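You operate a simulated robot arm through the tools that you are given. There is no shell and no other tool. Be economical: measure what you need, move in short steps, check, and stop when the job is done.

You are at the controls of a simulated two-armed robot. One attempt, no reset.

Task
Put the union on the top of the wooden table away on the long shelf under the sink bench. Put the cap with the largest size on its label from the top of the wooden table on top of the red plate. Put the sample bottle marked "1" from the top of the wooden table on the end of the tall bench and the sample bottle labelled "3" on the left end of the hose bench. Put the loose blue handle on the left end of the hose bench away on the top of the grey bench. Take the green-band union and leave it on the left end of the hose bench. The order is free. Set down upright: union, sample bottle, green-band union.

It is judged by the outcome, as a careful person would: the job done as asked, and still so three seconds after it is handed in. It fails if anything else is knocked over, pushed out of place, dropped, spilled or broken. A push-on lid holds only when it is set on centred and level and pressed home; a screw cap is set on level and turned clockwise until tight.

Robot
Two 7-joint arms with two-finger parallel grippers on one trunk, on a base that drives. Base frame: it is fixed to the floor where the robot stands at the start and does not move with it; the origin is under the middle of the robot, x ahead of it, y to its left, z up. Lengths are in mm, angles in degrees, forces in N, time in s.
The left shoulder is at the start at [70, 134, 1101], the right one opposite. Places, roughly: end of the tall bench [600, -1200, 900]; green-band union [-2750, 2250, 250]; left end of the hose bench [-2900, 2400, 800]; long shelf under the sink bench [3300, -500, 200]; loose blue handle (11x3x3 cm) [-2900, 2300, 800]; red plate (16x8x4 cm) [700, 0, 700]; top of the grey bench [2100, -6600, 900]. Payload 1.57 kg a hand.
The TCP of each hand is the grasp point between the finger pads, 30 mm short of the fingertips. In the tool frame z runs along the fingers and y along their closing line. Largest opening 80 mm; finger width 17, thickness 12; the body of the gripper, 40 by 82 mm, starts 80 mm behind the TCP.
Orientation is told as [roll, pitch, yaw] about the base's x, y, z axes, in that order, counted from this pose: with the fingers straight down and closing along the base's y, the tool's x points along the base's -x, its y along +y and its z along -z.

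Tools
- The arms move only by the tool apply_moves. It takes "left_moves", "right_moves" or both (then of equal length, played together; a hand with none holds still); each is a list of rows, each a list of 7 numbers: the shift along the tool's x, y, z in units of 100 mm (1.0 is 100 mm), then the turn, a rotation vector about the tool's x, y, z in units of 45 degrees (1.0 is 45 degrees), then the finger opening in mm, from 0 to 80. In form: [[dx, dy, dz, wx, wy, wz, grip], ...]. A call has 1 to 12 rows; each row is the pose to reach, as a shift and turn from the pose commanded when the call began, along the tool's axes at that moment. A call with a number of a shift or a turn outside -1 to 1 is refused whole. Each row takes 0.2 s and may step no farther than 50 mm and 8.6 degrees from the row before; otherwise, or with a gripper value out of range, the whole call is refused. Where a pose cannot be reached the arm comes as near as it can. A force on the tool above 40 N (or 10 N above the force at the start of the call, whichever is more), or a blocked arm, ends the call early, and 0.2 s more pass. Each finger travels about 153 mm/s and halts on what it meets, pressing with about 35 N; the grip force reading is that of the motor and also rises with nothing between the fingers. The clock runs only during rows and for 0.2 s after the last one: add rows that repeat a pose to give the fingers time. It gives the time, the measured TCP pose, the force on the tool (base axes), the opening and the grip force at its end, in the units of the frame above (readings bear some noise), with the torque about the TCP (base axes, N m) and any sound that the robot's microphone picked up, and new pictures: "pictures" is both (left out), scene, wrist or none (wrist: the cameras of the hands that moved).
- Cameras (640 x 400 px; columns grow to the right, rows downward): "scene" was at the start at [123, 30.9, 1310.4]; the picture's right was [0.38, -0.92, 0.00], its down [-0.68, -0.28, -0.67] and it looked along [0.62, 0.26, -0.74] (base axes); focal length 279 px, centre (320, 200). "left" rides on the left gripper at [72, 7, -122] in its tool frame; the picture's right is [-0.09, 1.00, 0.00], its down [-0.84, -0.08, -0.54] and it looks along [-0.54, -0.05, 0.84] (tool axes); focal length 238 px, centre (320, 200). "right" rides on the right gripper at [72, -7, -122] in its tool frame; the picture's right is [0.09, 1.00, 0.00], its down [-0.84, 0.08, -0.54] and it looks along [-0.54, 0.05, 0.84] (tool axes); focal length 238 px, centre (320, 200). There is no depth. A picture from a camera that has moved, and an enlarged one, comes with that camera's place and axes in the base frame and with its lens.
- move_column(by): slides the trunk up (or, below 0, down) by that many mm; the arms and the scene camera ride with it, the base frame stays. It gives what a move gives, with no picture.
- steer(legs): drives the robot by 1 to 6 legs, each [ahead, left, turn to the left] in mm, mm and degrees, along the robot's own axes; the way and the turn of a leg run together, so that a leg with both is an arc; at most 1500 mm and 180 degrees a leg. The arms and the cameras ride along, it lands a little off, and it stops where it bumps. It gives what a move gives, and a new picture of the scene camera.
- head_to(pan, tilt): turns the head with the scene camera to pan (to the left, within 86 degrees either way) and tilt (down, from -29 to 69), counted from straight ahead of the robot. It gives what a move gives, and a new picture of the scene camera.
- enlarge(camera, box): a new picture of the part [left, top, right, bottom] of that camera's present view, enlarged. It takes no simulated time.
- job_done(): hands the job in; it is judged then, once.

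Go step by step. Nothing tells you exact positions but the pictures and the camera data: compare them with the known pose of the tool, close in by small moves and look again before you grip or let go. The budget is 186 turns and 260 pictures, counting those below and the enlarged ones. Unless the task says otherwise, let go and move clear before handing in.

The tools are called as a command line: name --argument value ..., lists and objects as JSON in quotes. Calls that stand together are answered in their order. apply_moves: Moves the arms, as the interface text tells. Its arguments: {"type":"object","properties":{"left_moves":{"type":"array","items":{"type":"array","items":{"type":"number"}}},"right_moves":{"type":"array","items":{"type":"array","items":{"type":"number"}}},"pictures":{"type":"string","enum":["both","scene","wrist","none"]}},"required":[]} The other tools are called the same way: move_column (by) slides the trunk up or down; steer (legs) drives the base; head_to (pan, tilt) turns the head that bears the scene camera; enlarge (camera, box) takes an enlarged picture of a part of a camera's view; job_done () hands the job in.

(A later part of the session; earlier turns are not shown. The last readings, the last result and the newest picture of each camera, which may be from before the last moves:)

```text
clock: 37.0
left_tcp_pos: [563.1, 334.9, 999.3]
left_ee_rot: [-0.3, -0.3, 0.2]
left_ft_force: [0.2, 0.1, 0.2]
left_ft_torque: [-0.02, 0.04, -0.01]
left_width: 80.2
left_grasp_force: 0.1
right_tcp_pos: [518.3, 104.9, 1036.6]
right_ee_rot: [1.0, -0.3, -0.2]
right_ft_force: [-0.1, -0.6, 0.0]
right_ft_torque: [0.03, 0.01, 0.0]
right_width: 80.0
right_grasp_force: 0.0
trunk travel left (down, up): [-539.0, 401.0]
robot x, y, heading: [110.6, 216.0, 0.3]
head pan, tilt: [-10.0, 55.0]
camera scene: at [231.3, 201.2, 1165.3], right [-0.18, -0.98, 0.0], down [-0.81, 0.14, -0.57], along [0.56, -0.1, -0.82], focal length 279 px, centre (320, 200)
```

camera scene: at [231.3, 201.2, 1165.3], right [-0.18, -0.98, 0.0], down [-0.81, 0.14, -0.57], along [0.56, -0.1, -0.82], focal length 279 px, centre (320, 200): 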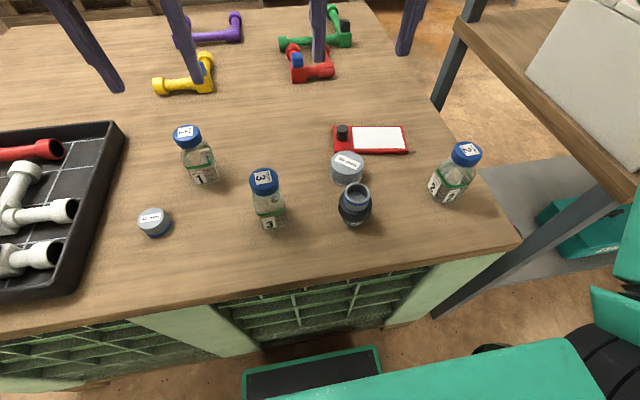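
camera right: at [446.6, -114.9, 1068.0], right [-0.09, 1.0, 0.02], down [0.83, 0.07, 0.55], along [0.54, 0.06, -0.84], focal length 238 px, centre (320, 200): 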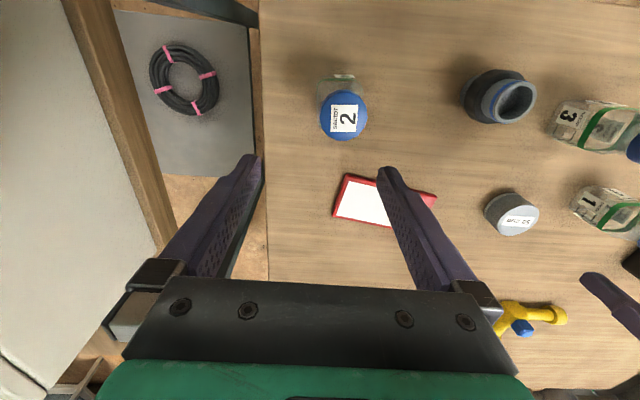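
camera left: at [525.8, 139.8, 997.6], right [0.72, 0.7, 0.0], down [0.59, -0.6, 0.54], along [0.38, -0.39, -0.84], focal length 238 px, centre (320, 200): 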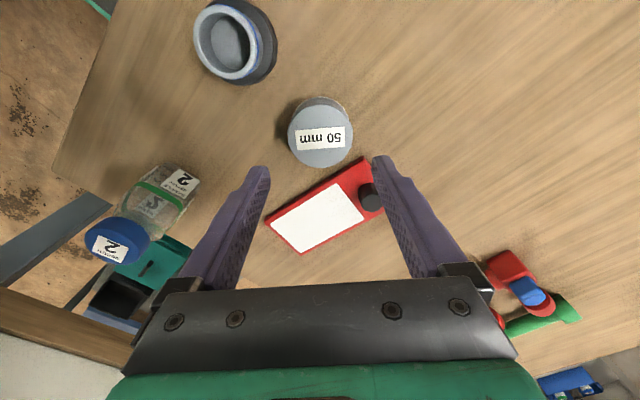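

Now the right hand goes over the cap at [575, 88].

apply_moves --right_moves '[[-0.3, -0.1, 0.2, 0.022, 0, 0, 80], [-0.57, -0.17, 0.5, 0.022, 0, 0, 80], [-0.57, -0.17, 0.97, 0.022, 0, 0, 80]]' --pictures "none"

apply_moves --right_moves '[[0, 0, 0.45, 0, 0, 0, 80], [0, 0, 0.9, 0, 0, 0, 80], [0, 0, 1, 0, 0, 0, 80], [0, 0, 1, 0, 0, 0, 80]]' --pictures "wrist"

```text
clock: 37.8
left_tcp_pos: [563.3, 334.7, 999.5]
left_ee_rot: [-0.2, -0.1, 0.2]
left_ft_force: [0.1, 0.4, 0.6]
left_ft_torque: [0.05, -0.02, 0.0]
left_width: 79.7
left_grasp_force: 0.1
right_tcp_pos: [575.5, 88.9, 938.0]
right_ee_rot: [0.0, -0.3, -0.3]
right_ft_force: [0.2, 0.3, 0.7]
right_ft_torque: [0.01, 0.03, -0.01]
right_width: 80.1
right_grasp_force: 0.1
trunk travel left (down, up): [-539.0, 401.0]
robot x, y, heading: [110.0, 211.3, -0.1]
head pan, tilt: [-10.0, 55.0]
```

```text
clock: 38.8
left_tcp_pos: [563.4, 335.0, 999.0]
left_ee_rot: [-0.1, -0.3, 0.2]
left_ft_force: [-0.1, 0.3, 0.3]
left_ft_torque: [0.0, 0.0, -0.01]
left_width: 80.0
left_grasp_force: 0.0
right_tcp_pos: [575.1, 88.6, 837.8]
right_ee_rot: [0.1, -0.3, -0.2]
right_ft_force: [0.0, -0.4, -0.4]
right_ft_torque: [0.02, 0.02, 0.02]
right_width: 80.1
right_grasp_force: 0.0
trunk travel left (down, up): [-539.0, 401.0]
robot x, y, heading: [113.5, 213.6, -0.1]
head pan, tilt: [-10.0, 55.0]
camera right: at [502.6, 80.5, 959.8], right [-0.09, 1.0, 0.0], down [0.83, 0.07, 0.55], along [0.54, 0.05, -0.84], focal length 238 px, centre (320, 200)
```

right: 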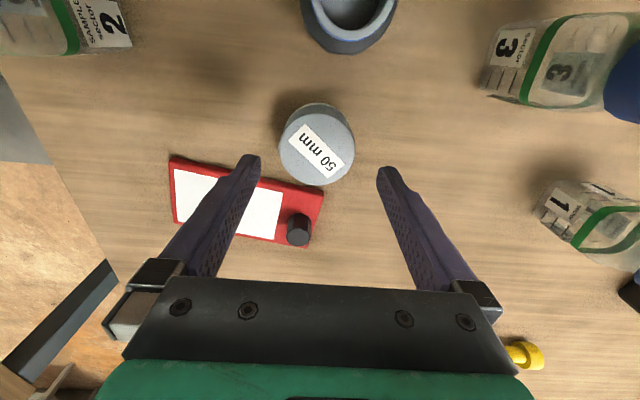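

Aligned. Descend, grip and lift.

apply_moves --right_moves '[[0.03, -0.03, 0.3, 0, 0, 0, 80], [0.03, -0.03, 0.59, 0, 0, 0, 80], [0.03, -0.03, 0.59, 0, 0, 0, 50], [0.03, -0.03, 0.59, 0, 0, 0, 50], [0.03, -0.03, 0.3, 0, 0, 0, 50], [0.03, -0.03, -0.1, 0, 0, 0, 50]]' --pictures "wrist"

```text
clock: 40.2
left_tcp_pos: [563.0, 335.6, 1000.6]
left_ee_rot: [-0.2, -0.2, 0.2]
left_ft_force: [-0.1, 0.7, 0.4]
left_ft_torque: [0.02, -0.01, 0.0]
left_width: 80.2
left_grasp_force: 0.0
right_tcp_pos: [572.8, 85.6, 848.6]
right_ee_rot: [0.1, -0.4, -0.1]
right_ft_force: [0.6, 0.3, -1.1]
right_ft_torque: [-0.03, 0.02, -0.02]
right_width: 62.5
right_grasp_force: 34.8
trunk travel left (down, up): [-539.0, 401.0]
robot x, y, heading: [113.0, 213.9, -0.2]
head pan, tilt: [-10.0, 55.0]
camera right: at [500.1, 76.9, 970.9], right [-0.09, 1.0, 0.0], down [0.83, 0.08, 0.55], along [0.54, 0.05, -0.84], focal length 238 px, centre (320, 200)
```

right: 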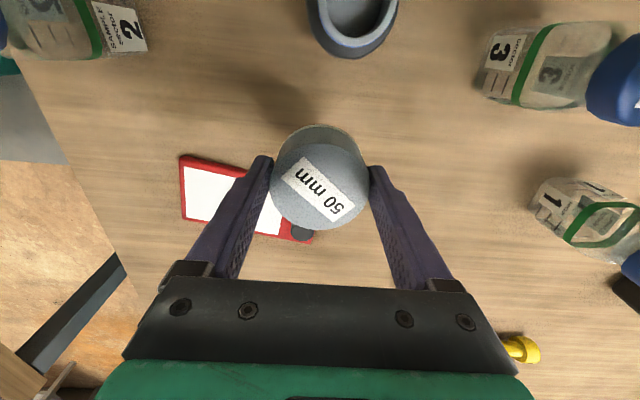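

apply_moves --right_moves '[[-0.2, -0.3, 0, 0, 0, 0, 50], [-0.5, -0.6, 0, 0, 0, 0, 50], [-0.77, -0.92, 0, 0, 0, 0, 50], [-0.77, -0.92, 0, 0, 0, 0, 50]]' --pictures "both"

```text
clock: 41.2
left_tcp_pos: [563.9, 335.5, 999.5]
left_ee_rot: [-0.1, -0.2, 0.1]
left_ft_force: [0.7, 0.0, 0.7]
left_ft_torque: [0.02, 0.0, 0.02]
left_width: 80.0
left_grasp_force: 0.1
right_tcp_pos: [648.9, -7.1, 849.6]
right_ee_rot: [0.0, -0.3, 0.0]
right_ft_force: [-0.8, 0.0, -0.4]
right_ft_torque: [0.02, 0.0, 0.03]
right_width: 62.7
right_grasp_force: 35.3
trunk travel left (down, up): [-539.0, 401.0]
robot x, y, heading: [111.0, 211.9, 0.0]
head pan, tilt: [-10.0, 55.0]
camera scene: at [231.1, 201.4, 1165.3], right [-0.18, -0.98, 0.0], down [-0.81, 0.14, -0.57], along [0.56, -0.1, -0.82], focal length 279 px, centre (320, 200)
camera right: at [576.9, -14.5, 971.4], right [-0.09, 1.0, 0.0], down [0.83, 0.08, 0.55], along [0.54, 0.05, -0.84], focal length 238 px, centre (320, 200)
```

scene: 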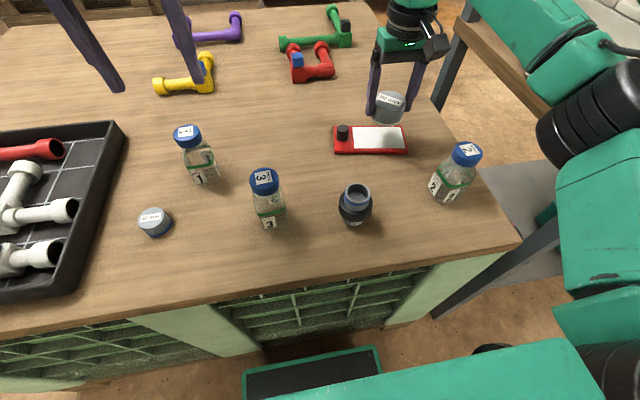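
right: 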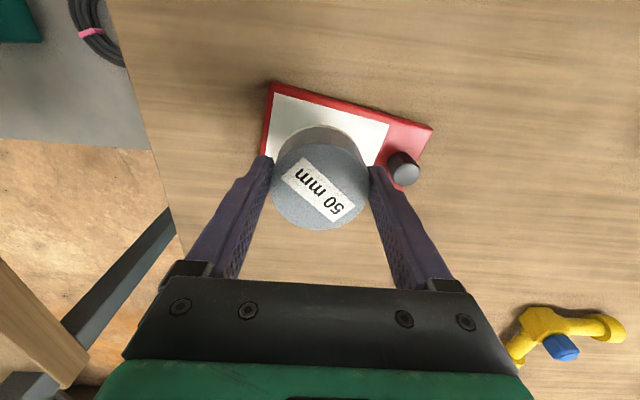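

Aligned over the white area. Lower gradually.

apply_moves --right_moves '[[0, 0, 0.3, 0, 0, 0, 50], [0, 0, 0.48, 0, 0, 0, 50], [0, 0, 0.53, 0, 0, 0, 50], [0, 0, 0.53, 0, 0, 0, 50]]' --pictures "wrist"

```text
clock: 42.2
left_tcp_pos: [563.8, 335.5, 999.1]
left_ee_rot: [-0.2, -0.1, 0.2]
left_ft_force: [0.5, -0.7, 0.2]
left_ft_torque: [0.0, -0.02, 0.01]
left_width: 80.0
left_grasp_force: 0.0
right_tcp_pos: [649.8, -7.6, 796.7]
right_ee_rot: [0.0, -0.2, -0.3]
right_ft_force: [0.1, -0.4, -1.1]
right_ft_torque: [-0.03, 0.01, 0.0]
right_width: 62.6
right_grasp_force: 34.8
trunk travel left (down, up): [-539.0, 401.0]
robot x, y, heading: [106.6, 215.9, -0.4]
head pan, tilt: [-10.0, 55.0]
camera right: at [577.2, -14.7, 918.2], right [-0.09, 1.0, 0.0], down [0.83, 0.07, 0.55], along [0.54, 0.05, -0.84], focal length 238 px, centre (320, 200)
```

right: 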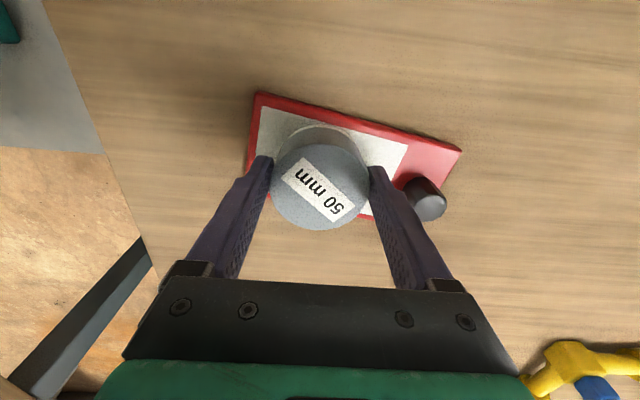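

apply_moves --right_moves '[[0, 0, 0.02, 0, 0, 0, 50], [0, 0, 0.04, 0, 0, 0, 50], [0, 0, 0.04, 0, 0, 0, 50]]' --pictures "none"

```text
clock: 43.0
left_tcp_pos: [563.3, 335.0, 999.2]
left_ee_rot: [-0.2, -0.1, 0.2]
left_ft_force: [-0.5, 0.3, -0.3]
left_ft_torque: [-0.01, -0.01, -0.01]
left_width: 80.1
left_grasp_force: 0.1
right_tcp_pos: [650.8, -6.9, 792.4]
right_ee_rot: [0.0, -0.3, -0.2]
right_ft_force: [-0.1, -0.3, -1.3]
right_ft_torque: [0.03, -0.02, 0.01]
right_width: 62.6
right_grasp_force: 34.9
trunk travel left (down, up): [-539.0, 401.0]
robot x, y, heading: [111.1, 214.8, -0.1]
head pan, tilt: [-10.0, 55.0]
```

apply_moves --right_moves '[[0, 0, 0.015, 0, 0, 0, 50], [0, 0, 0.03, 0, 0, 0, 50], [0, 0, 0.03, 0, 0, 0, 50]]' --pictures "none"

enlarge --camera "scene" --box '[300, 60, 460, 170]'

```text
clock: 43.8
left_tcp_pos: [561.4, 336.3, 1000.1]
left_ee_rot: [-0.3, -0.3, 0.2]
left_ft_force: [-1.2, -0.6, -1.0]
left_ft_torque: [-0.02, 0.0, 0.02]
left_width: 80.1
left_grasp_force: 0.1
right_tcp_pos: [649.1, -5.9, 791.9]
right_ee_rot: [-0.1, -0.6, -0.2]
right_ft_force: [4.4, -2.7, 16.9]
right_ft_torque: [-0.46, 0.05, 0.15]
right_width: 62.6
right_grasp_force: 35.4
trunk travel left (down, up): [-539.0, 401.0]
robot x, y, heading: [107.9, 217.2, -0.1]
head pan, tilt: [-10.0, 55.0]
```

```text
3.64 times, centred on (380, 115) of scene
camera zoom: at [229.5, 201.8, 1165.7], right [-0.18, -0.98, 0.0], down [-0.81, 0.14, -0.57], along [0.57, -0.1, -0.82], focal length 1014 px, centre (102, 509)
```

zoom: 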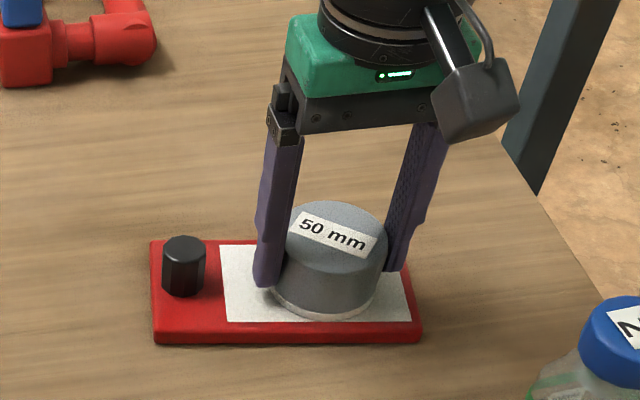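

In contact with the plate, level. Ease, release and rise.

apply_moves --right_moves '[[0, 0, -0.02, 0, 0, 0, 50], [0, 0, -0.02, 0, 0, 0, 75], [0, 0, -0.02, 0, 0, 0, 75], [0, 0, -0.3, 0, 0, 0, 75], [0, 0, -0.75, 0, 0, 0, 75]]' --pictures "wrist"

```text
clock: 45.0
left_tcp_pos: [561.9, 336.4, 999.6]
left_ee_rot: [-0.2, -0.2, 0.2]
left_ft_force: [-0.1, -1.0, 0.1]
left_ft_torque: [-0.05, -0.02, 0.02]
left_width: 80.0
left_grasp_force: 0.0
right_tcp_pos: [647.8, -6.0, 866.4]
right_ee_rot: [0.0, -0.3, -0.1]
right_ft_force: [-0.4, 0.4, 0.3]
right_ft_torque: [-0.01, 0.0, 0.03]
right_width: 74.8
right_grasp_force: 0.0
trunk travel left (down, up): [-539.0, 401.0]
robot x, y, heading: [108.8, 211.5, -0.2]
head pan, tilt: [-10.0, 55.0]
camera right: at [574.9, -13.3, 987.1], right [-0.09, 1.0, 0.0], down [0.83, 0.08, 0.55], along [0.54, 0.05, -0.84], focal length 238 px, centre (320, 200)
```

right: 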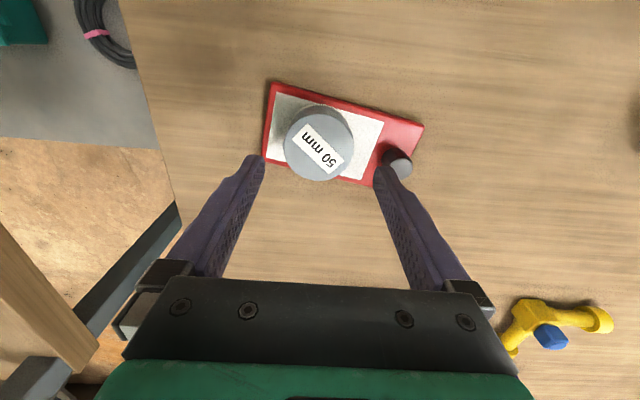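

Cap done. Raise the right hand and bring the left over bottle 1.

apply_moves --left_moves '[[-0.3, 0.1, 0.2, 0, 0, 0, 80], [-0.57, 0.2, 0.4, 0, 0, 0, 80], [-0.57, 0.2, 0.75, 0, 0, 0, 80], [-0.57, 0.2, 0.75, 0, 0, 0, 80]]' --right_moves '[[0, 0, -0.4, 0, 0, 0, 80], [0.2, 0, -0.8, 0, 0, 0, 80], [0.4, 0, -1, 0, 0, 0, 80], [0.4, 0, -1, 0, 0, 0, 80]]' --pictures "both"

```text
clock: 46.0
left_tcp_pos: [619.6, 356.8, 924.6]
left_ee_rot: [-0.3, -0.3, 0.3]
left_ft_force: [0.5, -0.5, -0.7]
left_ft_torque: [0.01, -0.02, 0.01]
left_width: 80.1
left_grasp_force: 0.0
left hand out of reach, approached as far as the arm can: row 1, 2
right_tcp_pos: [608.1, -6.7, 965.7]
right_ee_rot: [0.0, -0.2, -0.1]
right_ft_force: [0.2, -0.4, -0.1]
right_ft_torque: [0.02, 0.01, 0.0]
right_width: 80.0
right_grasp_force: 0.1
trunk travel left (down, up): [-539.0, 401.0]
robot x, y, heading: [112.4, 215.1, -0.1]
head pan, tilt: [-10.0, 55.0]
camera scene: at [231.2, 201.5, 1165.2], right [-0.18, -0.98, 0.0], down [-0.81, 0.14, -0.57], along [0.56, -0.1, -0.82], focal length 279 px, centre (320, 200)
camera right: at [534.7, -14.1, 1086.6], right [-0.09, 1.0, 0.0], down [0.83, 0.08, 0.55], along [0.54, 0.05, -0.84], focal length 238 px, centre (320, 200)
camera left: at [548.5, 364.5, 1044.8], right [0.09, 1.0, 0.0], down [0.83, -0.07, 0.55], along [0.54, -0.05, -0.84], focal length 238 px, centre (320, 200)
```

scene: 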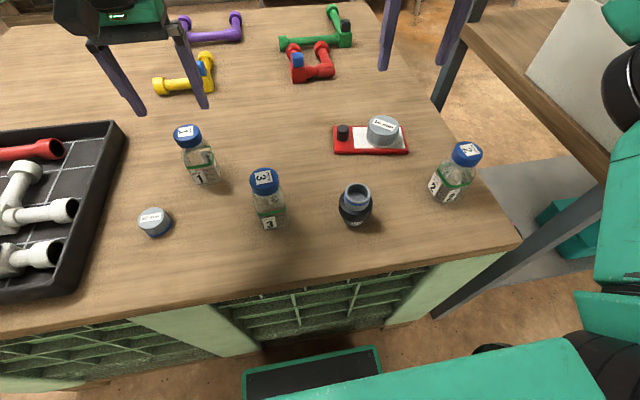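
right: 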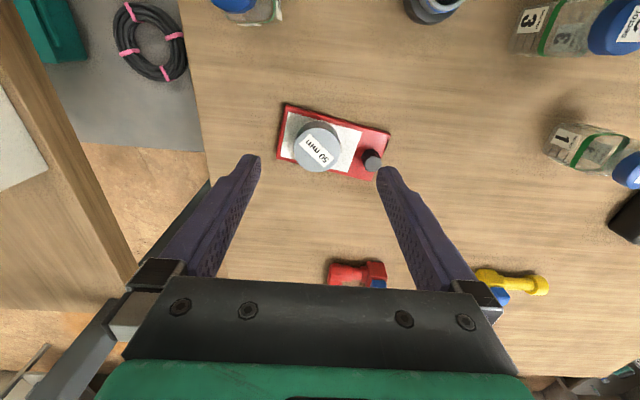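
left: 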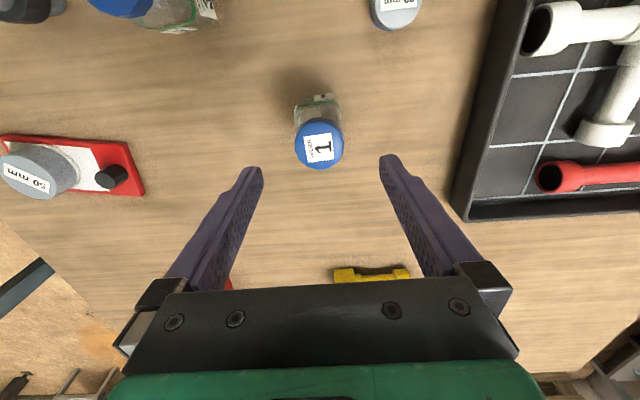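

Aligned with bottle 1. Descend and grip its cap.

apply_moves --left_moves '[[0, 0, 0.3, 0, 0, 0, 80], [0, 0, 0.6, 0, 0, 0, 80], [0, 0, 0.8, 0, 0, 0, 80], [0, 0, 0.8, 0, 0, 0, 80]]' --pictures "wrist"

```text
clock: 47.0
left_tcp_pos: [620.9, 356.9, 842.6]
left_ee_rot: [-0.2, -0.2, 0.1]
left_ft_force: [-0.4, 0.0, -0.5]
left_ft_torque: [-0.01, 0.04, -0.01]
left_width: 80.2
left_grasp_force: 0.1
right_tcp_pos: [607.4, -6.4, 964.2]
right_ee_rot: [0.0, -0.3, -0.2]
right_ft_force: [0.2, -1.0, 0.2]
right_ft_torque: [0.01, -0.01, -0.02]
right_width: 79.9
right_grasp_force: 0.0
trunk travel left (down, up): [-539.0, 401.0]
robot x, y, heading: [108.3, 215.0, 0.0]
head pan, tilt: [-10.0, 55.0]
camera left: at [549.9, 363.1, 965.0], right [0.09, 1.0, 0.0], down [0.84, -0.07, 0.55], along [0.54, -0.05, -0.84], focal length 238 px, centre (320, 200)
```

left: 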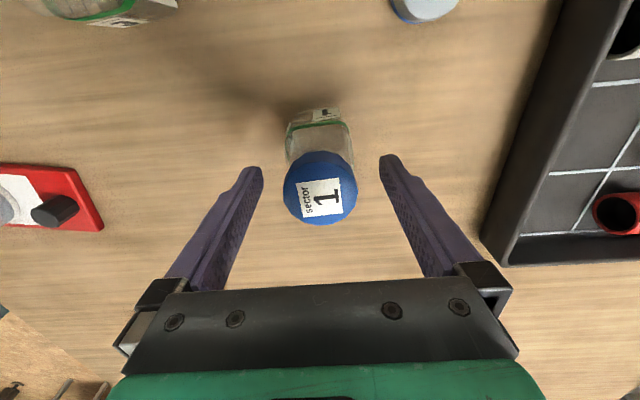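

apply_moves --left_moves '[[0, 0, 0, 0, 0, 0, 35], [0, 0, 0, 0, 0, 0, 30], [0, 0, 0, 0, 0, 0, 30], [0, 0, -0.25, 0, 0, 0, 30], [0, 0, -0.6, 0, 0, 0, 30], [0, 0, -0.98, 0, 0, 0, 30]]' --pictures "both"

```text
clock: 48.4
left_tcp_pos: [615.6, 360.4, 940.4]
left_ee_rot: [-0.3, -0.1, 0.3]
left_ft_force: [0.3, -0.3, -0.1]
left_ft_torque: [-0.01, 0.06, -0.02]
left_width: 39.9
left_grasp_force: 35.0
left hand out of reach, approached as far as the arm can: row 6
right_tcp_pos: [607.8, -6.2, 964.7]
right_ee_rot: [0.0, -0.3, -0.1]
right_ft_force: [-0.3, 0.0, 0.1]
right_ft_torque: [0.02, 0.05, -0.03]
right_width: 80.2
right_grasp_force: 0.1
trunk travel left (down, up): [-539.0, 401.0]
robot x, y, heading: [108.1, 209.9, 0.2]
head pan, tilt: [-10.0, 55.0]
heard: snap
camera scene: at [231.2, 201.4, 1165.2], right [-0.18, -0.98, 0.0], down [-0.81, 0.14, -0.57], along [0.56, -0.1, -0.82], focal length 279 px, centre (320, 200)
camera left: at [544.6, 367.7, 1061.0], right [0.09, 1.0, 0.0], down [0.84, -0.07, 0.55], along [0.54, -0.05, -0.84], focal length 238 px, centre (320, 200)
```

scene: 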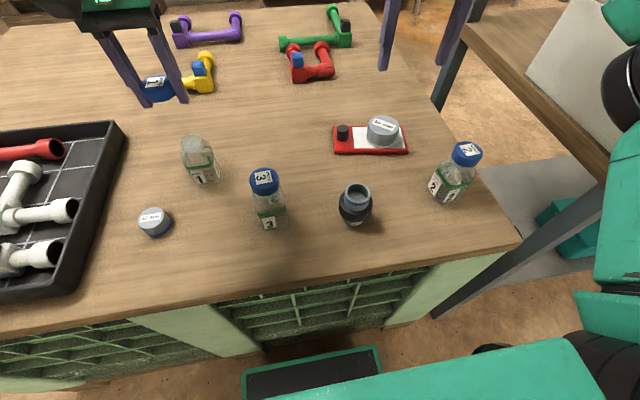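
left: 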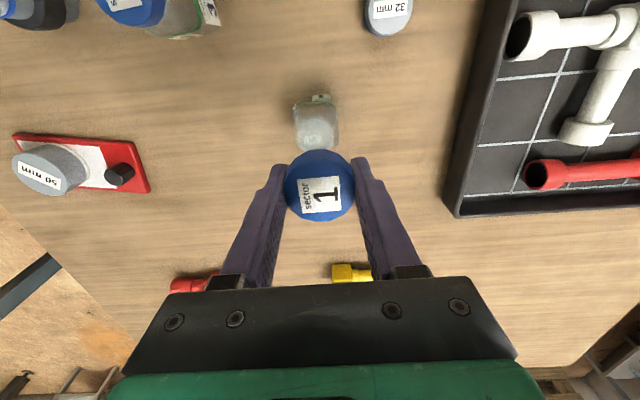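

The lid of bottle 1 is push-on and popped off, and the bottle itself stayed standing. I'll bring the lid back exactly over it and press it home, then grip the body instead.

apply_moves --left_moves '[[-0.05, -0.035, 0.25, 0, 0, 0, 30], [-0.053, -0.035, 0.55, 0, 0, 0, 30], [-0.053, -0.035, 0.7, 0, 0, 0, 30], [-0.053, -0.035, 0.7, 0, 0, 0, 30]]' --pictures "both"

enlarge --camera "scene" --box '[130, 60, 290, 200]'

```text
clock: 49.4
left_tcp_pos: [621.8, 355.8, 870.4]
left_ee_rot: [-0.2, -0.1, 0.3]
left_ft_force: [-0.3, -0.3, 0.7]
left_ft_torque: [0.0, 0.01, 0.0]
left_width: 40.1
left_grasp_force: 34.6
right_tcp_pos: [608.2, -6.1, 964.5]
right_ee_rot: [-0.1, -0.4, -0.2]
right_ft_force: [0.7, 0.0, 0.6]
right_ft_torque: [-0.01, -0.01, 0.01]
right_width: 79.8
right_grasp_force: 0.1
trunk travel left (down, up): [-539.0, 401.0]
robot x, y, heading: [107.5, 211.3, 0.2]
head pan, tilt: [-10.0, 55.0]
camera scene: at [231.3, 201.2, 1165.2], right [-0.18, -0.98, 0.0], down [-0.81, 0.14, -0.57], along [0.56, -0.1, -0.82], focal length 279 px, centre (320, 200)
camera left: at [550.7, 362.7, 991.4], right [0.09, 1.0, 0.0], down [0.84, -0.07, 0.54], along [0.54, -0.05, -0.84], focal length 238 px, centre (320, 200)
```

scene: 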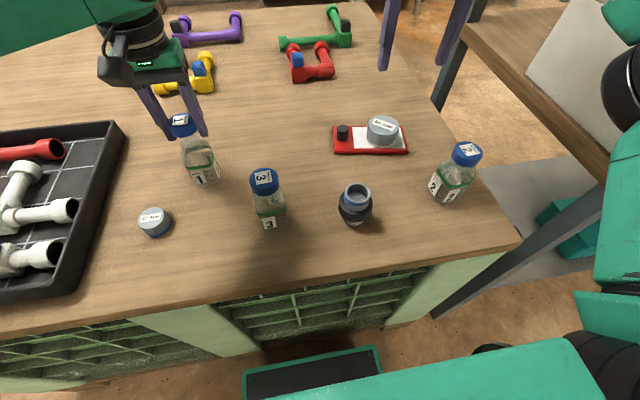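
left: 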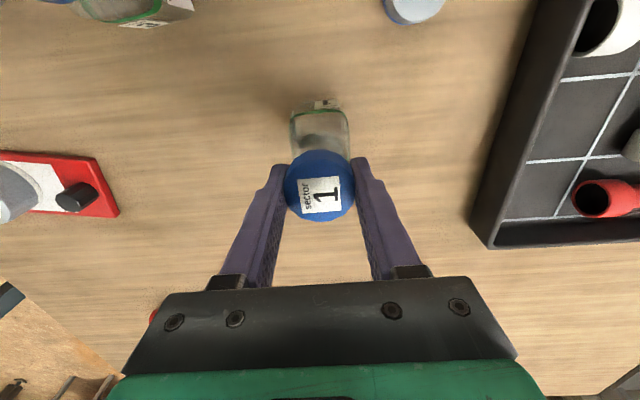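

```text
2.86 times, centred on (210, 130) of scene
camera zoom: at [231.3, 201.2, 1165.2], right [-0.18, -0.98, 0.0], down [-0.81, 0.14, -0.57], along [0.56, -0.1, -0.82], focal length 797 px, centre (634, 400)
```

zoom: 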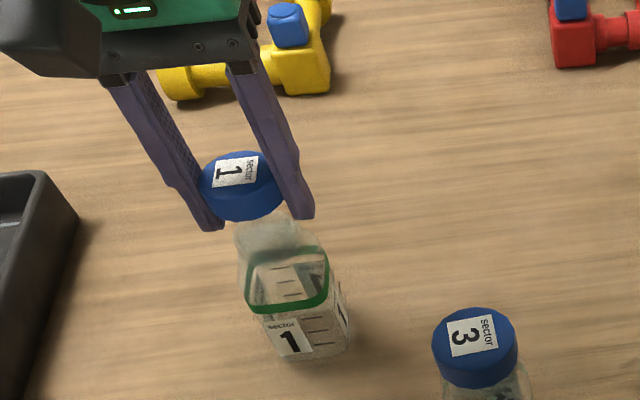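

apply_moves --left_moves '[[0.005, 0.005, 0.1, 0, 0, 0, 30], [0.005, 0.005, 0.2, 0, 0, 0, 30], [0.005, 0.005, 0.25, 0, 0, 0, 30], [0.005, 0.005, 0.29, 0, 0, 0, 30], [0.005, 0.005, 0.29, 0, 0, 0, 30]]' --pictures "none"

enlarge --camera "scene" --box '[130, 60, 290, 200]'

```text
clock: 50.6
left_tcp_pos: [621.5, 354.2, 848.6]
left_ee_rot: [-0.2, -1.3, 0.3]
left_ft_force: [-5.2, 1.5, 17.5]
left_ft_torque: [0.1, 0.27, 0.0]
left_width: 40.3
left_grasp_force: 35.2
right_tcp_pos: [605.4, -6.7, 966.5]
right_ee_rot: [0.0, -0.5, 0.0]
right_ft_force: [-0.1, 0.3, 0.1]
right_ft_torque: [0.01, 0.01, 0.0]
right_width: 79.8
right_grasp_force: 0.1
trunk travel left (down, up): [-539.0, 401.0]
robot x, y, heading: [106.6, 214.9, -0.3]
head pan, tilt: [-10.0, 55.0]
stopped in row 5 (left hand): the force on the tool passed its limit (the readings are from after the stop); the commanded pose is now the measured one
```

```text
2.86 times, centred on (210, 130) of scene
camera zoom: at [227.9, 200.9, 1165.5], right [-0.17, -0.98, 0.0], down [-0.8, 0.14, -0.58], along [0.57, -0.1, -0.82], focal length 797 px, centre (634, 400)
```

zoom: 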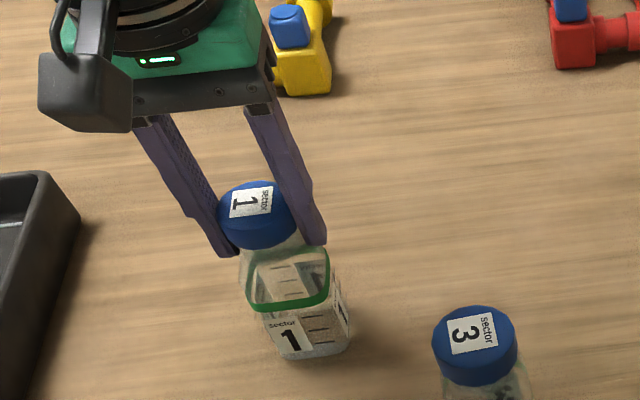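

Not yet home (6 mm high) and slightly tilted. I ease up, re-level and recentre.

apply_moves --left_moves '[[0, 0.025, -0.06, 0, 0.025, 0, 30], [0, 0.025, -0.06, 0, 0.025, 0, 30]]' --pictures "wrist"

apply_moves --left_moves '[[0, 0, 0, 0, 0, 0, 30]]' --pictures "none"

```text
clock: 51.2
left_tcp_pos: [621.9, 359.3, 850.6]
left_ee_rot: [-0.2, 0.4, 0.3]
left_ft_force: [-0.8, -0.1, 0.5]
left_ft_torque: [0.02, 0.02, -0.04]
left_width: 40.0
left_grasp_force: 35.5
right_tcp_pos: [608.6, -6.6, 964.9]
right_ee_rot: [0.0, -0.3, -0.2]
right_ft_force: [0.1, 0.6, -0.9]
right_ft_torque: [-0.04, 0.02, -0.01]
right_width: 80.2
right_grasp_force: 0.1
trunk travel left (down, up): [-539.0, 401.0]
robot x, y, heading: [112.0, 211.6, 0.2]
head pan, tilt: [-10.0, 55.0]
camera left: at [552.6, 366.2, 972.2], right [0.09, 1.0, 0.0], down [0.84, -0.07, 0.54], along [0.53, -0.05, -0.84], focal length 238 px, centre (320, 200)
```

left: 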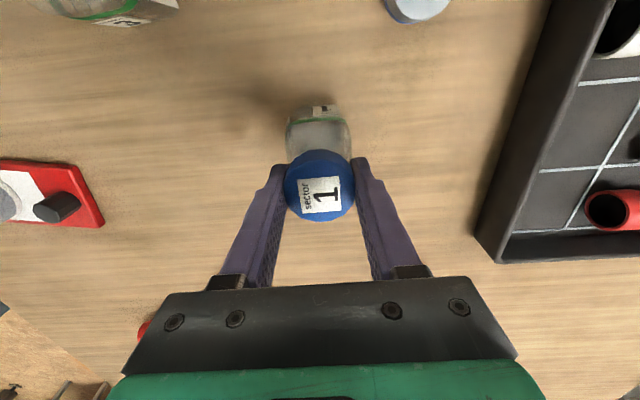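

```text
clock: 51.6
left_tcp_pos: [623.1, 358.2, 850.7]
left_ee_rot: [-0.3, 0.3, 0.3]
left_ft_force: [0.4, -0.6, 0.4]
left_ft_torque: [-0.06, -0.02, -0.01]
left_width: 39.8
left_grasp_force: 35.4
right_tcp_pos: [606.6, -7.2, 964.6]
right_ee_rot: [0.0, -0.2, 0.0]
right_ft_force: [-0.5, -0.2, -0.1]
right_ft_torque: [-0.01, 0.01, -0.04]
right_width: 79.7
right_grasp_force: 0.1
trunk travel left (down, up): [-539.0, 401.0]
robot x, y, heading: [109.5, 214.0, -0.1]
head pan, tilt: [-10.0, 55.0]
```

apply_moves --left_moves '[[0.005, -0.007, 0.03, 0, -0.008, 0, 30], [0.005, -0.007, 0.06, 0, -0.008, 0, 30], [0.005, -0.007, 0.09, 0, -0.008, 0, 30], [0.005, -0.007, 0.11, 0, -0.008, 0, 30]]' --pictures "wrist"

enlarge --camera "scene" --box '[150, 80, 270, 200]'

```text
clock: 52.6
left_tcp_pos: [622.8, 359.5, 849.6]
left_ee_rot: [-0.4, -1.2, 0.5]
left_ft_force: [-5.1, 1.3, 18.4]
left_ft_torque: [0.12, 0.29, 0.05]
left_width: 40.1
left_grasp_force: 34.9
right_tcp_pos: [604.9, -5.7, 964.6]
right_ee_rot: [0.1, -0.4, -0.2]
right_ft_force: [0.0, 0.2, 0.0]
right_ft_torque: [-0.01, -0.01, -0.01]
right_width: 80.2
right_grasp_force: 0.2
trunk travel left (down, up): [-539.0, 401.0]
robot x, y, heading: [108.5, 211.9, -0.1]
head pan, tilt: [-10.0, 55.0]
stopped in row 4 (left hand): the force on the tool passed its limit (the readings are from after the stop); the commanded pose is now the measured one
camera left: at [549.8, 365.6, 968.6], right [0.08, 1.0, -0.01], down [0.83, -0.07, 0.56], along [0.56, -0.05, -0.83], focal length 238 px, centre (320, 200)
```

left: 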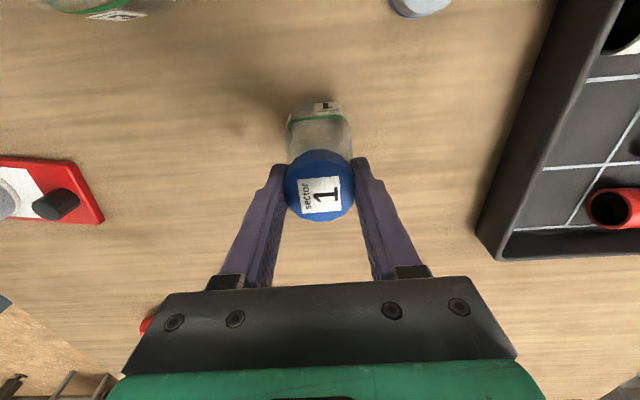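

```text
3.33 times, centred on (210, 140) of scene
camera zoom: at [228.1, 200.9, 1165.5], right [-0.17, -0.98, 0.0], down [-0.8, 0.14, -0.58], along [0.57, -0.1, -0.82], focal length 930 px, centre (687, 400)
```

zoom: 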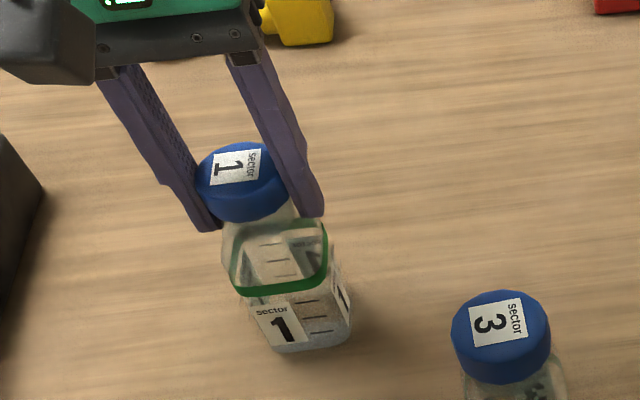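

The lid is resting on the rim, not seated. I lift it again and measure the neck's centre precisely.

apply_moves --left_moves '[[0, 0, -0.2, 0, 0.03, 0, 30], [0, 0, -0.6, 0, 0.03, 0, 30], [0, 0, -0.6, 0, 0.03, 0, 30]]' --pictures "none"

enlarge --camera "left" --box '[260, 70, 380, 240]'

enlarge --camera "scene" --box '[150, 80, 290, 220]'

```text
clock: 53.4
left_tcp_pos: [625.0, 358.2, 904.0]
left_ee_rot: [-0.4, 0.6, 0.4]
left_ft_force: [-0.4, 0.2, -0.6]
left_ft_torque: [-0.01, 0.06, -0.02]
left_width: 39.9
left_grasp_force: 35.1
right_tcp_pos: [609.7, -5.8, 963.0]
right_ee_rot: [0.1, -0.3, -0.1]
right_ft_force: [0.5, -0.4, 0.4]
right_ft_torque: [-0.03, 0.02, 0.01]
right_width: 80.0
right_grasp_force: 0.0
trunk travel left (down, up): [-539.0, 401.0]
robot x, y, heading: [112.1, 211.3, -0.3]
head pan, tilt: [-10.0, 55.0]
```

```text
2.35 times, centred on (320, 155) of left
camera zoom: at [555.6, 366.7, 1025.8], right [0.08, 1.0, -0.01], down [0.84, -0.07, 0.53], along [0.53, -0.05, -0.85], focal length 561 px, centre (320, 306)
```

zoom: 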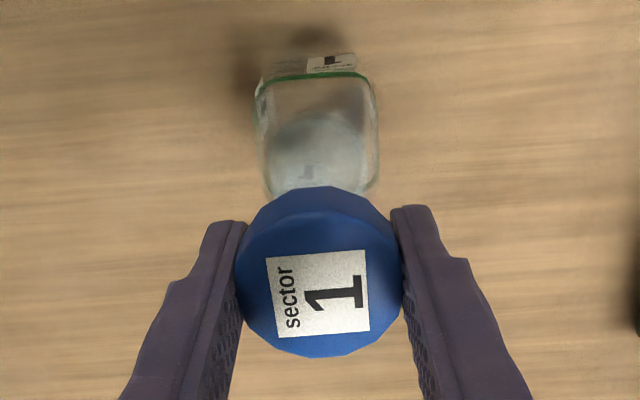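

```text
2.86 times, centred on (220, 150) of scene
camera zoom: at [232.2, 201.5, 1165.1], right [-0.17, -0.98, 0.0], down [-0.81, 0.14, -0.57], along [0.56, -0.1, -0.82], focal length 797 px, centre (606, 343)
```

zoom: 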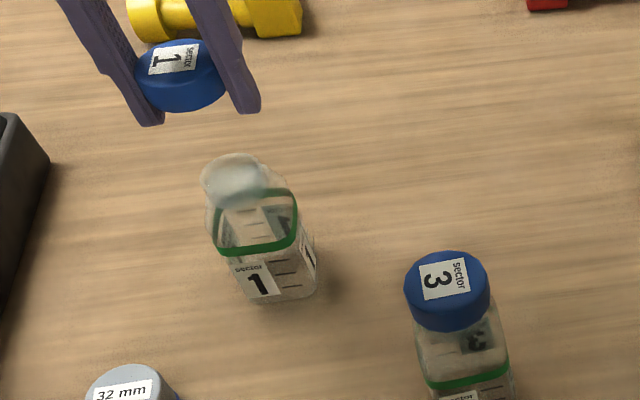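

I estimate bottle 1's axis at [621, 357]; my presses were about 2 mm off in y. Recentre and level at z≈860 first.

apply_moves --left_moves '[[0.03, -0.015, 0.2, -0.009, -0.013, 0, 30], [0.03, -0.015, 0.44, -0.009, -0.013, 0, 30], [0.03, -0.015, 0.44, -0.009, -0.013, 0, 30]]' --pictures "none"

apply_moves --left_moves '[[0, 0, 0, 0, 0, 0, 30]]' --pictures "none"

apply_moves --left_moves '[[0, 0, 0, 0, 0, 0, 30]]' --pictures "none"

enlarge --camera "scene" --box '[150, 90, 250, 190]'

enlarge --camera "left" --box '[260, 70, 380, 240]'

```text
clock: 54.2
left_tcp_pos: [620.4, 356.2, 862.1]
left_ee_rot: [-0.1, 0.0, 0.3]
left_ft_force: [0.8, -0.3, -0.8]
left_ft_torque: [0.0, -0.03, 0.02]
left_width: 39.8
left_grasp_force: 35.0
right_tcp_pos: [606.7, -7.0, 965.2]
right_ee_rot: [0.0, -0.3, -0.1]
right_ft_force: [-0.1, 0.6, 0.3]
right_ft_torque: [-0.02, 0.04, -0.02]
right_width: 79.7
right_grasp_force: 0.1
trunk travel left (down, up): [-539.0, 401.0]
robot x, y, heading: [109.8, 213.1, 0.0]
head pan, tilt: [-10.0, 55.0]
```

```text
clock: 54.6
left_tcp_pos: [619.7, 356.4, 861.4]
left_ee_rot: [0.0, 0.1, 0.4]
left_ft_force: [-0.8, 0.1, 0.5]
left_ft_torque: [0.01, 0.04, -0.03]
left_width: 39.8
left_grasp_force: 35.3
right_tcp_pos: [607.9, -5.8, 963.5]
right_ee_rot: [0.0, -0.3, -0.1]
right_ft_force: [0.0, 0.2, 0.2]
right_ft_torque: [0.0, 0.01, 0.01]
right_width: 80.0
right_grasp_force: 0.2
trunk travel left (down, up): [-539.0, 401.0]
robot x, y, heading: [113.5, 213.1, -0.1]
head pan, tilt: [-10.0, 55.0]
```

```text
clock: 55.0
left_tcp_pos: [621.1, 357.0, 861.4]
left_ee_rot: [-0.1, 0.0, 0.4]
left_ft_force: [0.5, 0.1, -0.6]
left_ft_torque: [0.0, -0.02, 0.01]
left_width: 40.1
left_grasp_force: 35.2
right_tcp_pos: [608.1, -7.0, 964.3]
right_ee_rot: [0.0, -0.3, -0.1]
right_ft_force: [0.8, 0.2, -0.7]
right_ft_torque: [0.0, -0.01, 0.02]
right_width: 80.1
right_grasp_force: 0.0
trunk travel left (down, up): [-539.0, 401.0]
robot x, y, heading: [110.8, 215.3, 0.1]
head pan, tilt: [-10.0, 55.0]
```

```text
4.00 times, centred on (200, 140) of scene
camera zoom: at [231.4, 201.4, 1165.2], right [-0.17, -0.98, 0.0], down [-0.81, 0.14, -0.57], along [0.56, -0.1, -0.82], focal length 1116 px, centre (800, 440)
```

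zoom: 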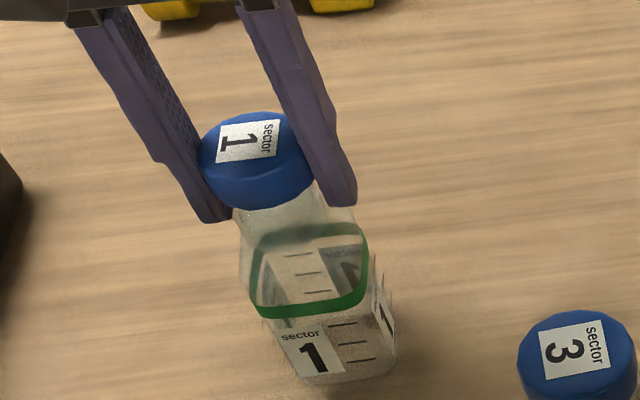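

```text
2.35 times, centred on (320, 155) of left
camera zoom: at [550.0, 363.5, 982.2], right [0.08, 1.0, 0.0], down [0.84, -0.07, 0.54], along [0.54, -0.05, -0.84], focal length 561 px, centre (320, 306)
```

zoom: 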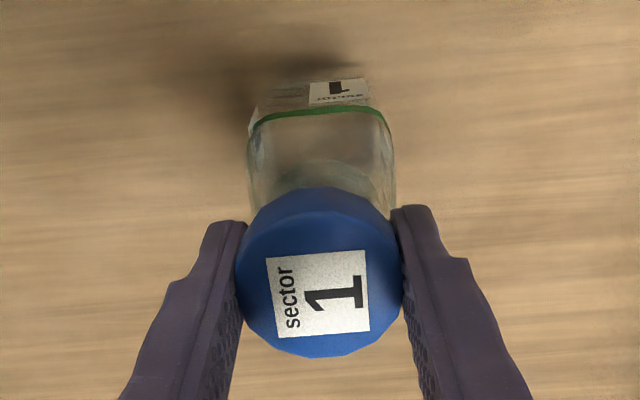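

I need an unobstructed look at the neck; raise the lid and zoom.

apply_moves --left_moves '[[0, 0, -0.4, 0, 0, 0, 30], [0, 0, -0.75, 0, 0, 0, 30], [0, 0, -0.75, 0, 0, 0, 30]]' --pictures "none"

enlarge --camera "left" --box '[270, 80, 370, 160]'

enlarge --camera "scene" --box '[160, 110, 240, 190]'

```text
clock: 55.8
left_tcp_pos: [617.6, 360.7, 935.8]
left_ee_rot: [0.0, -0.2, 0.4]
left_ft_force: [-0.3, 1.7, -0.4]
left_ft_torque: [-0.01, 0.01, 0.03]
left_width: 39.9
left_grasp_force: 35.0
left hand out of reach, approached as far as the arm can: row 2, 3
right_tcp_pos: [608.2, -5.9, 964.7]
right_ee_rot: [0.0, -0.3, 0.0]
right_ft_force: [-0.6, 0.5, -0.8]
right_ft_torque: [0.0, -0.05, 0.02]
right_width: 79.9
right_grasp_force: 0.0
trunk travel left (down, up): [-539.0, 401.0]
robot x, y, heading: [108.3, 212.7, -0.2]
head pan, tilt: [-10.0, 55.0]
```

```text
5.00 times, centred on (320, 120) of left
camera zoom: at [546.0, 366.9, 1056.0], right [0.08, 1.0, 0.0], down [0.84, -0.07, 0.54], along [0.54, -0.05, -0.84], focal length 1192 px, centre (320, 600)
```

zoom: 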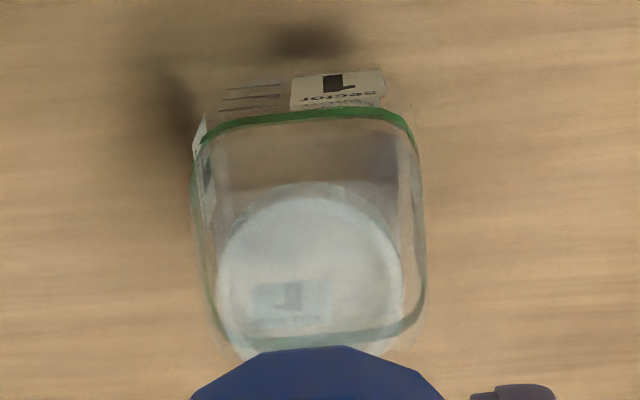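

```text
5.00 times, centred on (200, 150) of scene
camera zoom: at [231.4, 201.2, 1165.2], right [-0.17, -0.98, 0.0], down [-0.81, 0.14, -0.57], along [0.56, -0.1, -0.82], focal length 1394 px, centre (920, 450)
```

zoom: 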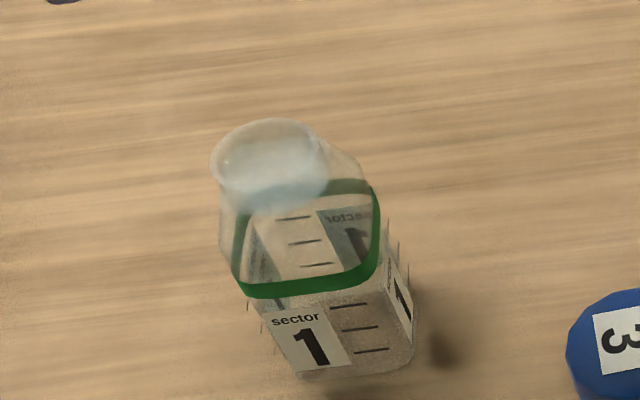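

Two views put bottle 1's neck around [617.5, 357.5], so my presses were ~4 mm too far forward. Recentre.

apply_moves --left_moves '[[-0.01, -0.033, 0.4, 0, 0.004, 0, 30], [-0.01, -0.033, 0.75, 0, 0.004, 0, 30], [-0.01, -0.033, 0.75, 0, 0.004, 0, 30]]' --pictures "none"

apply_moves --left_moves '[[0, 0, 0, 0, 0, 0, 30]]' --pictures "none"

enlarge --camera "scene" --box '[160, 100, 240, 180]'

```text
clock: 56.6
left_tcp_pos: [617.6, 356.8, 859.2]
left_ee_rot: [0.0, 0.1, 0.4]
left_ft_force: [-0.3, -0.1, 0.4]
left_ft_torque: [-0.03, 0.01, -0.05]
left_width: 40.1
left_grasp_force: 35.0
right_tcp_pos: [607.9, -6.8, 965.2]
right_ee_rot: [0.0, -0.3, -0.2]
right_ft_force: [-0.5, 0.2, 0.0]
right_ft_torque: [-0.03, 0.0, -0.01]
right_width: 79.8
right_grasp_force: 0.0
trunk travel left (down, up): [-539.0, 401.0]
robot x, y, heading: [109.8, 212.6, 0.2]
head pan, tilt: [-10.0, 55.0]
```

```text
clock: 57.0
left_tcp_pos: [616.7, 357.3, 859.4]
left_ee_rot: [0.0, 0.0, 0.4]
left_ft_force: [-0.2, -0.2, -0.1]
left_ft_torque: [-0.02, 0.03, -0.03]
left_width: 39.9
left_grasp_force: 34.6
right_tcp_pos: [608.6, -6.1, 966.1]
right_ee_rot: [-0.1, -0.3, -0.1]
right_ft_force: [0.2, -0.6, -0.1]
right_ft_torque: [0.0, -0.01, -0.04]
right_width: 80.2
right_grasp_force: 0.1
trunk travel left (down, up): [-539.0, 401.0]
robot x, y, heading: [113.1, 214.1, -0.2]
head pan, tilt: [-10.0, 55.0]
```

```text
5.00 times, centred on (200, 140) of scene
camera zoom: at [231.4, 201.4, 1165.2], right [-0.17, -0.98, 0.0], down [-0.81, 0.14, -0.57], along [0.56, -0.1, -0.82], focal length 1394 px, centre (920, 500)
```

zoom: 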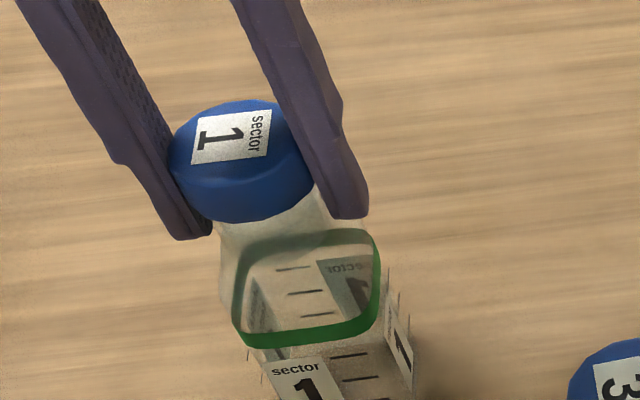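

apply_moves --left_moves '[[0, 0.003, 0.06, 0, 0.005, 0, 30], [0, 0.003, 0.1, 0, 0.01, 0, 30], [0, 0.003, 0.14, 0, 0.015, 0, 30], [0, 0.003, 0.17, 0, 0.02, 0, 30], [0, 0.003, 0.2, 0, 0.02, 0, 30]]' --pictures "none"

enlarge --camera "scene" --box '[160, 100, 240, 180]'

```text
clock: 58.2
left_tcp_pos: [618.5, 355.7, 848.9]
left_ee_rot: [-0.1, -0.1, 0.6]
left_ft_force: [-6.6, 0.8, 19.2]
left_ft_torque: [0.07, 0.28, -0.03]
left_width: 39.8
left_grasp_force: 34.7
right_tcp_pos: [605.2, -6.1, 964.9]
right_ee_rot: [0.0, -0.5, -0.1]
right_ft_force: [0.0, -0.9, -0.7]
right_ft_torque: [0.02, 0.04, 0.01]
right_width: 80.0
right_grasp_force: 0.1
trunk travel left (down, up): [-539.0, 401.0]
robot x, y, heading: [111.4, 217.5, -0.1]
head pan, tilt: [-10.0, 55.0]
stopped in row 5 (left hand): the force on the tool passed its limit (the readings are from after the stop); the commanded pose is now the measured one
```

```text
5.00 times, centred on (200, 140) of scene
camera zoom: at [228.0, 201.0, 1165.6], right [-0.17, -0.98, 0.0], down [-0.8, 0.14, -0.58], along [0.57, -0.1, -0.82], focal length 1394 px, centre (920, 500)
```

zoom: 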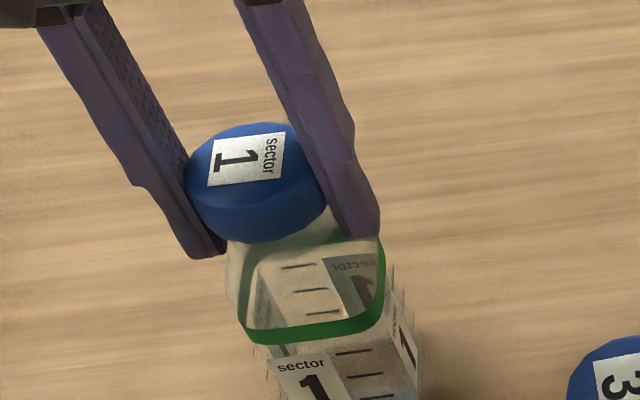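

It may be sitting properly but unseated; I'll release it, look, and press down with closed fingertips on the lid's centre.

apply_moves --left_moves '[[0, 0, -0.01, 0, 0, 0, 30], [0, 0, -0.01, 0, 0, 0, 55], [0, 0, -0.01, 0, 0, 0, 65], [0, 0, -0.3, 0, 0, 0, 65], [0, 0, -0.6, 0, 0, 0, 65]]' --pictures "wrist"

enlarge --camera "scene" --box '[160, 100, 290, 230]'

```text
clock: 59.4
left_tcp_pos: [621.3, 358.3, 905.9]
left_ee_rot: [-0.1, 0.4, 0.5]
left_ft_force: [-0.1, 0.5, 0.1]
left_ft_torque: [0.01, 0.01, -0.02]
left_width: 64.9
left_grasp_force: 0.0
right_tcp_pos: [607.0, -6.3, 964.3]
right_ee_rot: [0.0, -0.3, 0.0]
right_ft_force: [0.3, -0.6, -0.1]
right_ft_torque: [0.04, 0.0, -0.02]
right_width: 79.9
right_grasp_force: 0.1
trunk travel left (down, up): [-539.0, 401.0]
robot x, y, heading: [111.5, 212.4, 0.2]
head pan, tilt: [-10.0, 55.0]
camera left: at [550.4, 364.2, 1026.7], right [0.08, 1.0, 0.0], down [0.84, -0.07, 0.54], along [0.54, -0.05, -0.84], focal length 238 px, centre (320, 200)
```

left: 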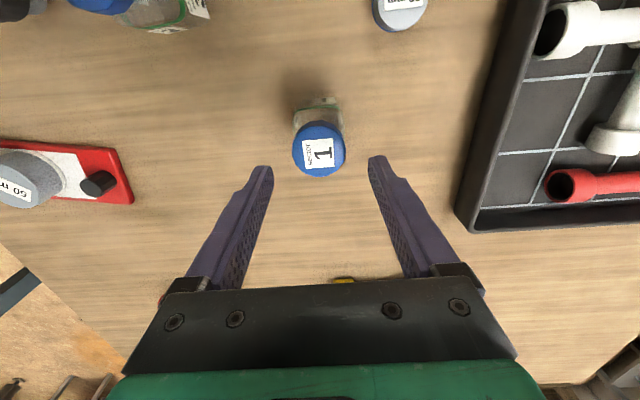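

```text
3.08 times, centred on (225, 165) of scene
camera zoom: at [231.2, 201.4, 1165.2], right [-0.17, -0.98, 0.0], down [-0.81, 0.14, -0.57], along [0.56, -0.1, -0.82], focal length 858 px, centre (612, 308)
```

zoom: 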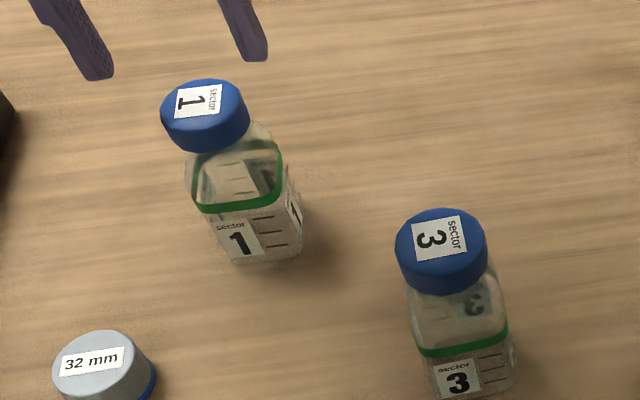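

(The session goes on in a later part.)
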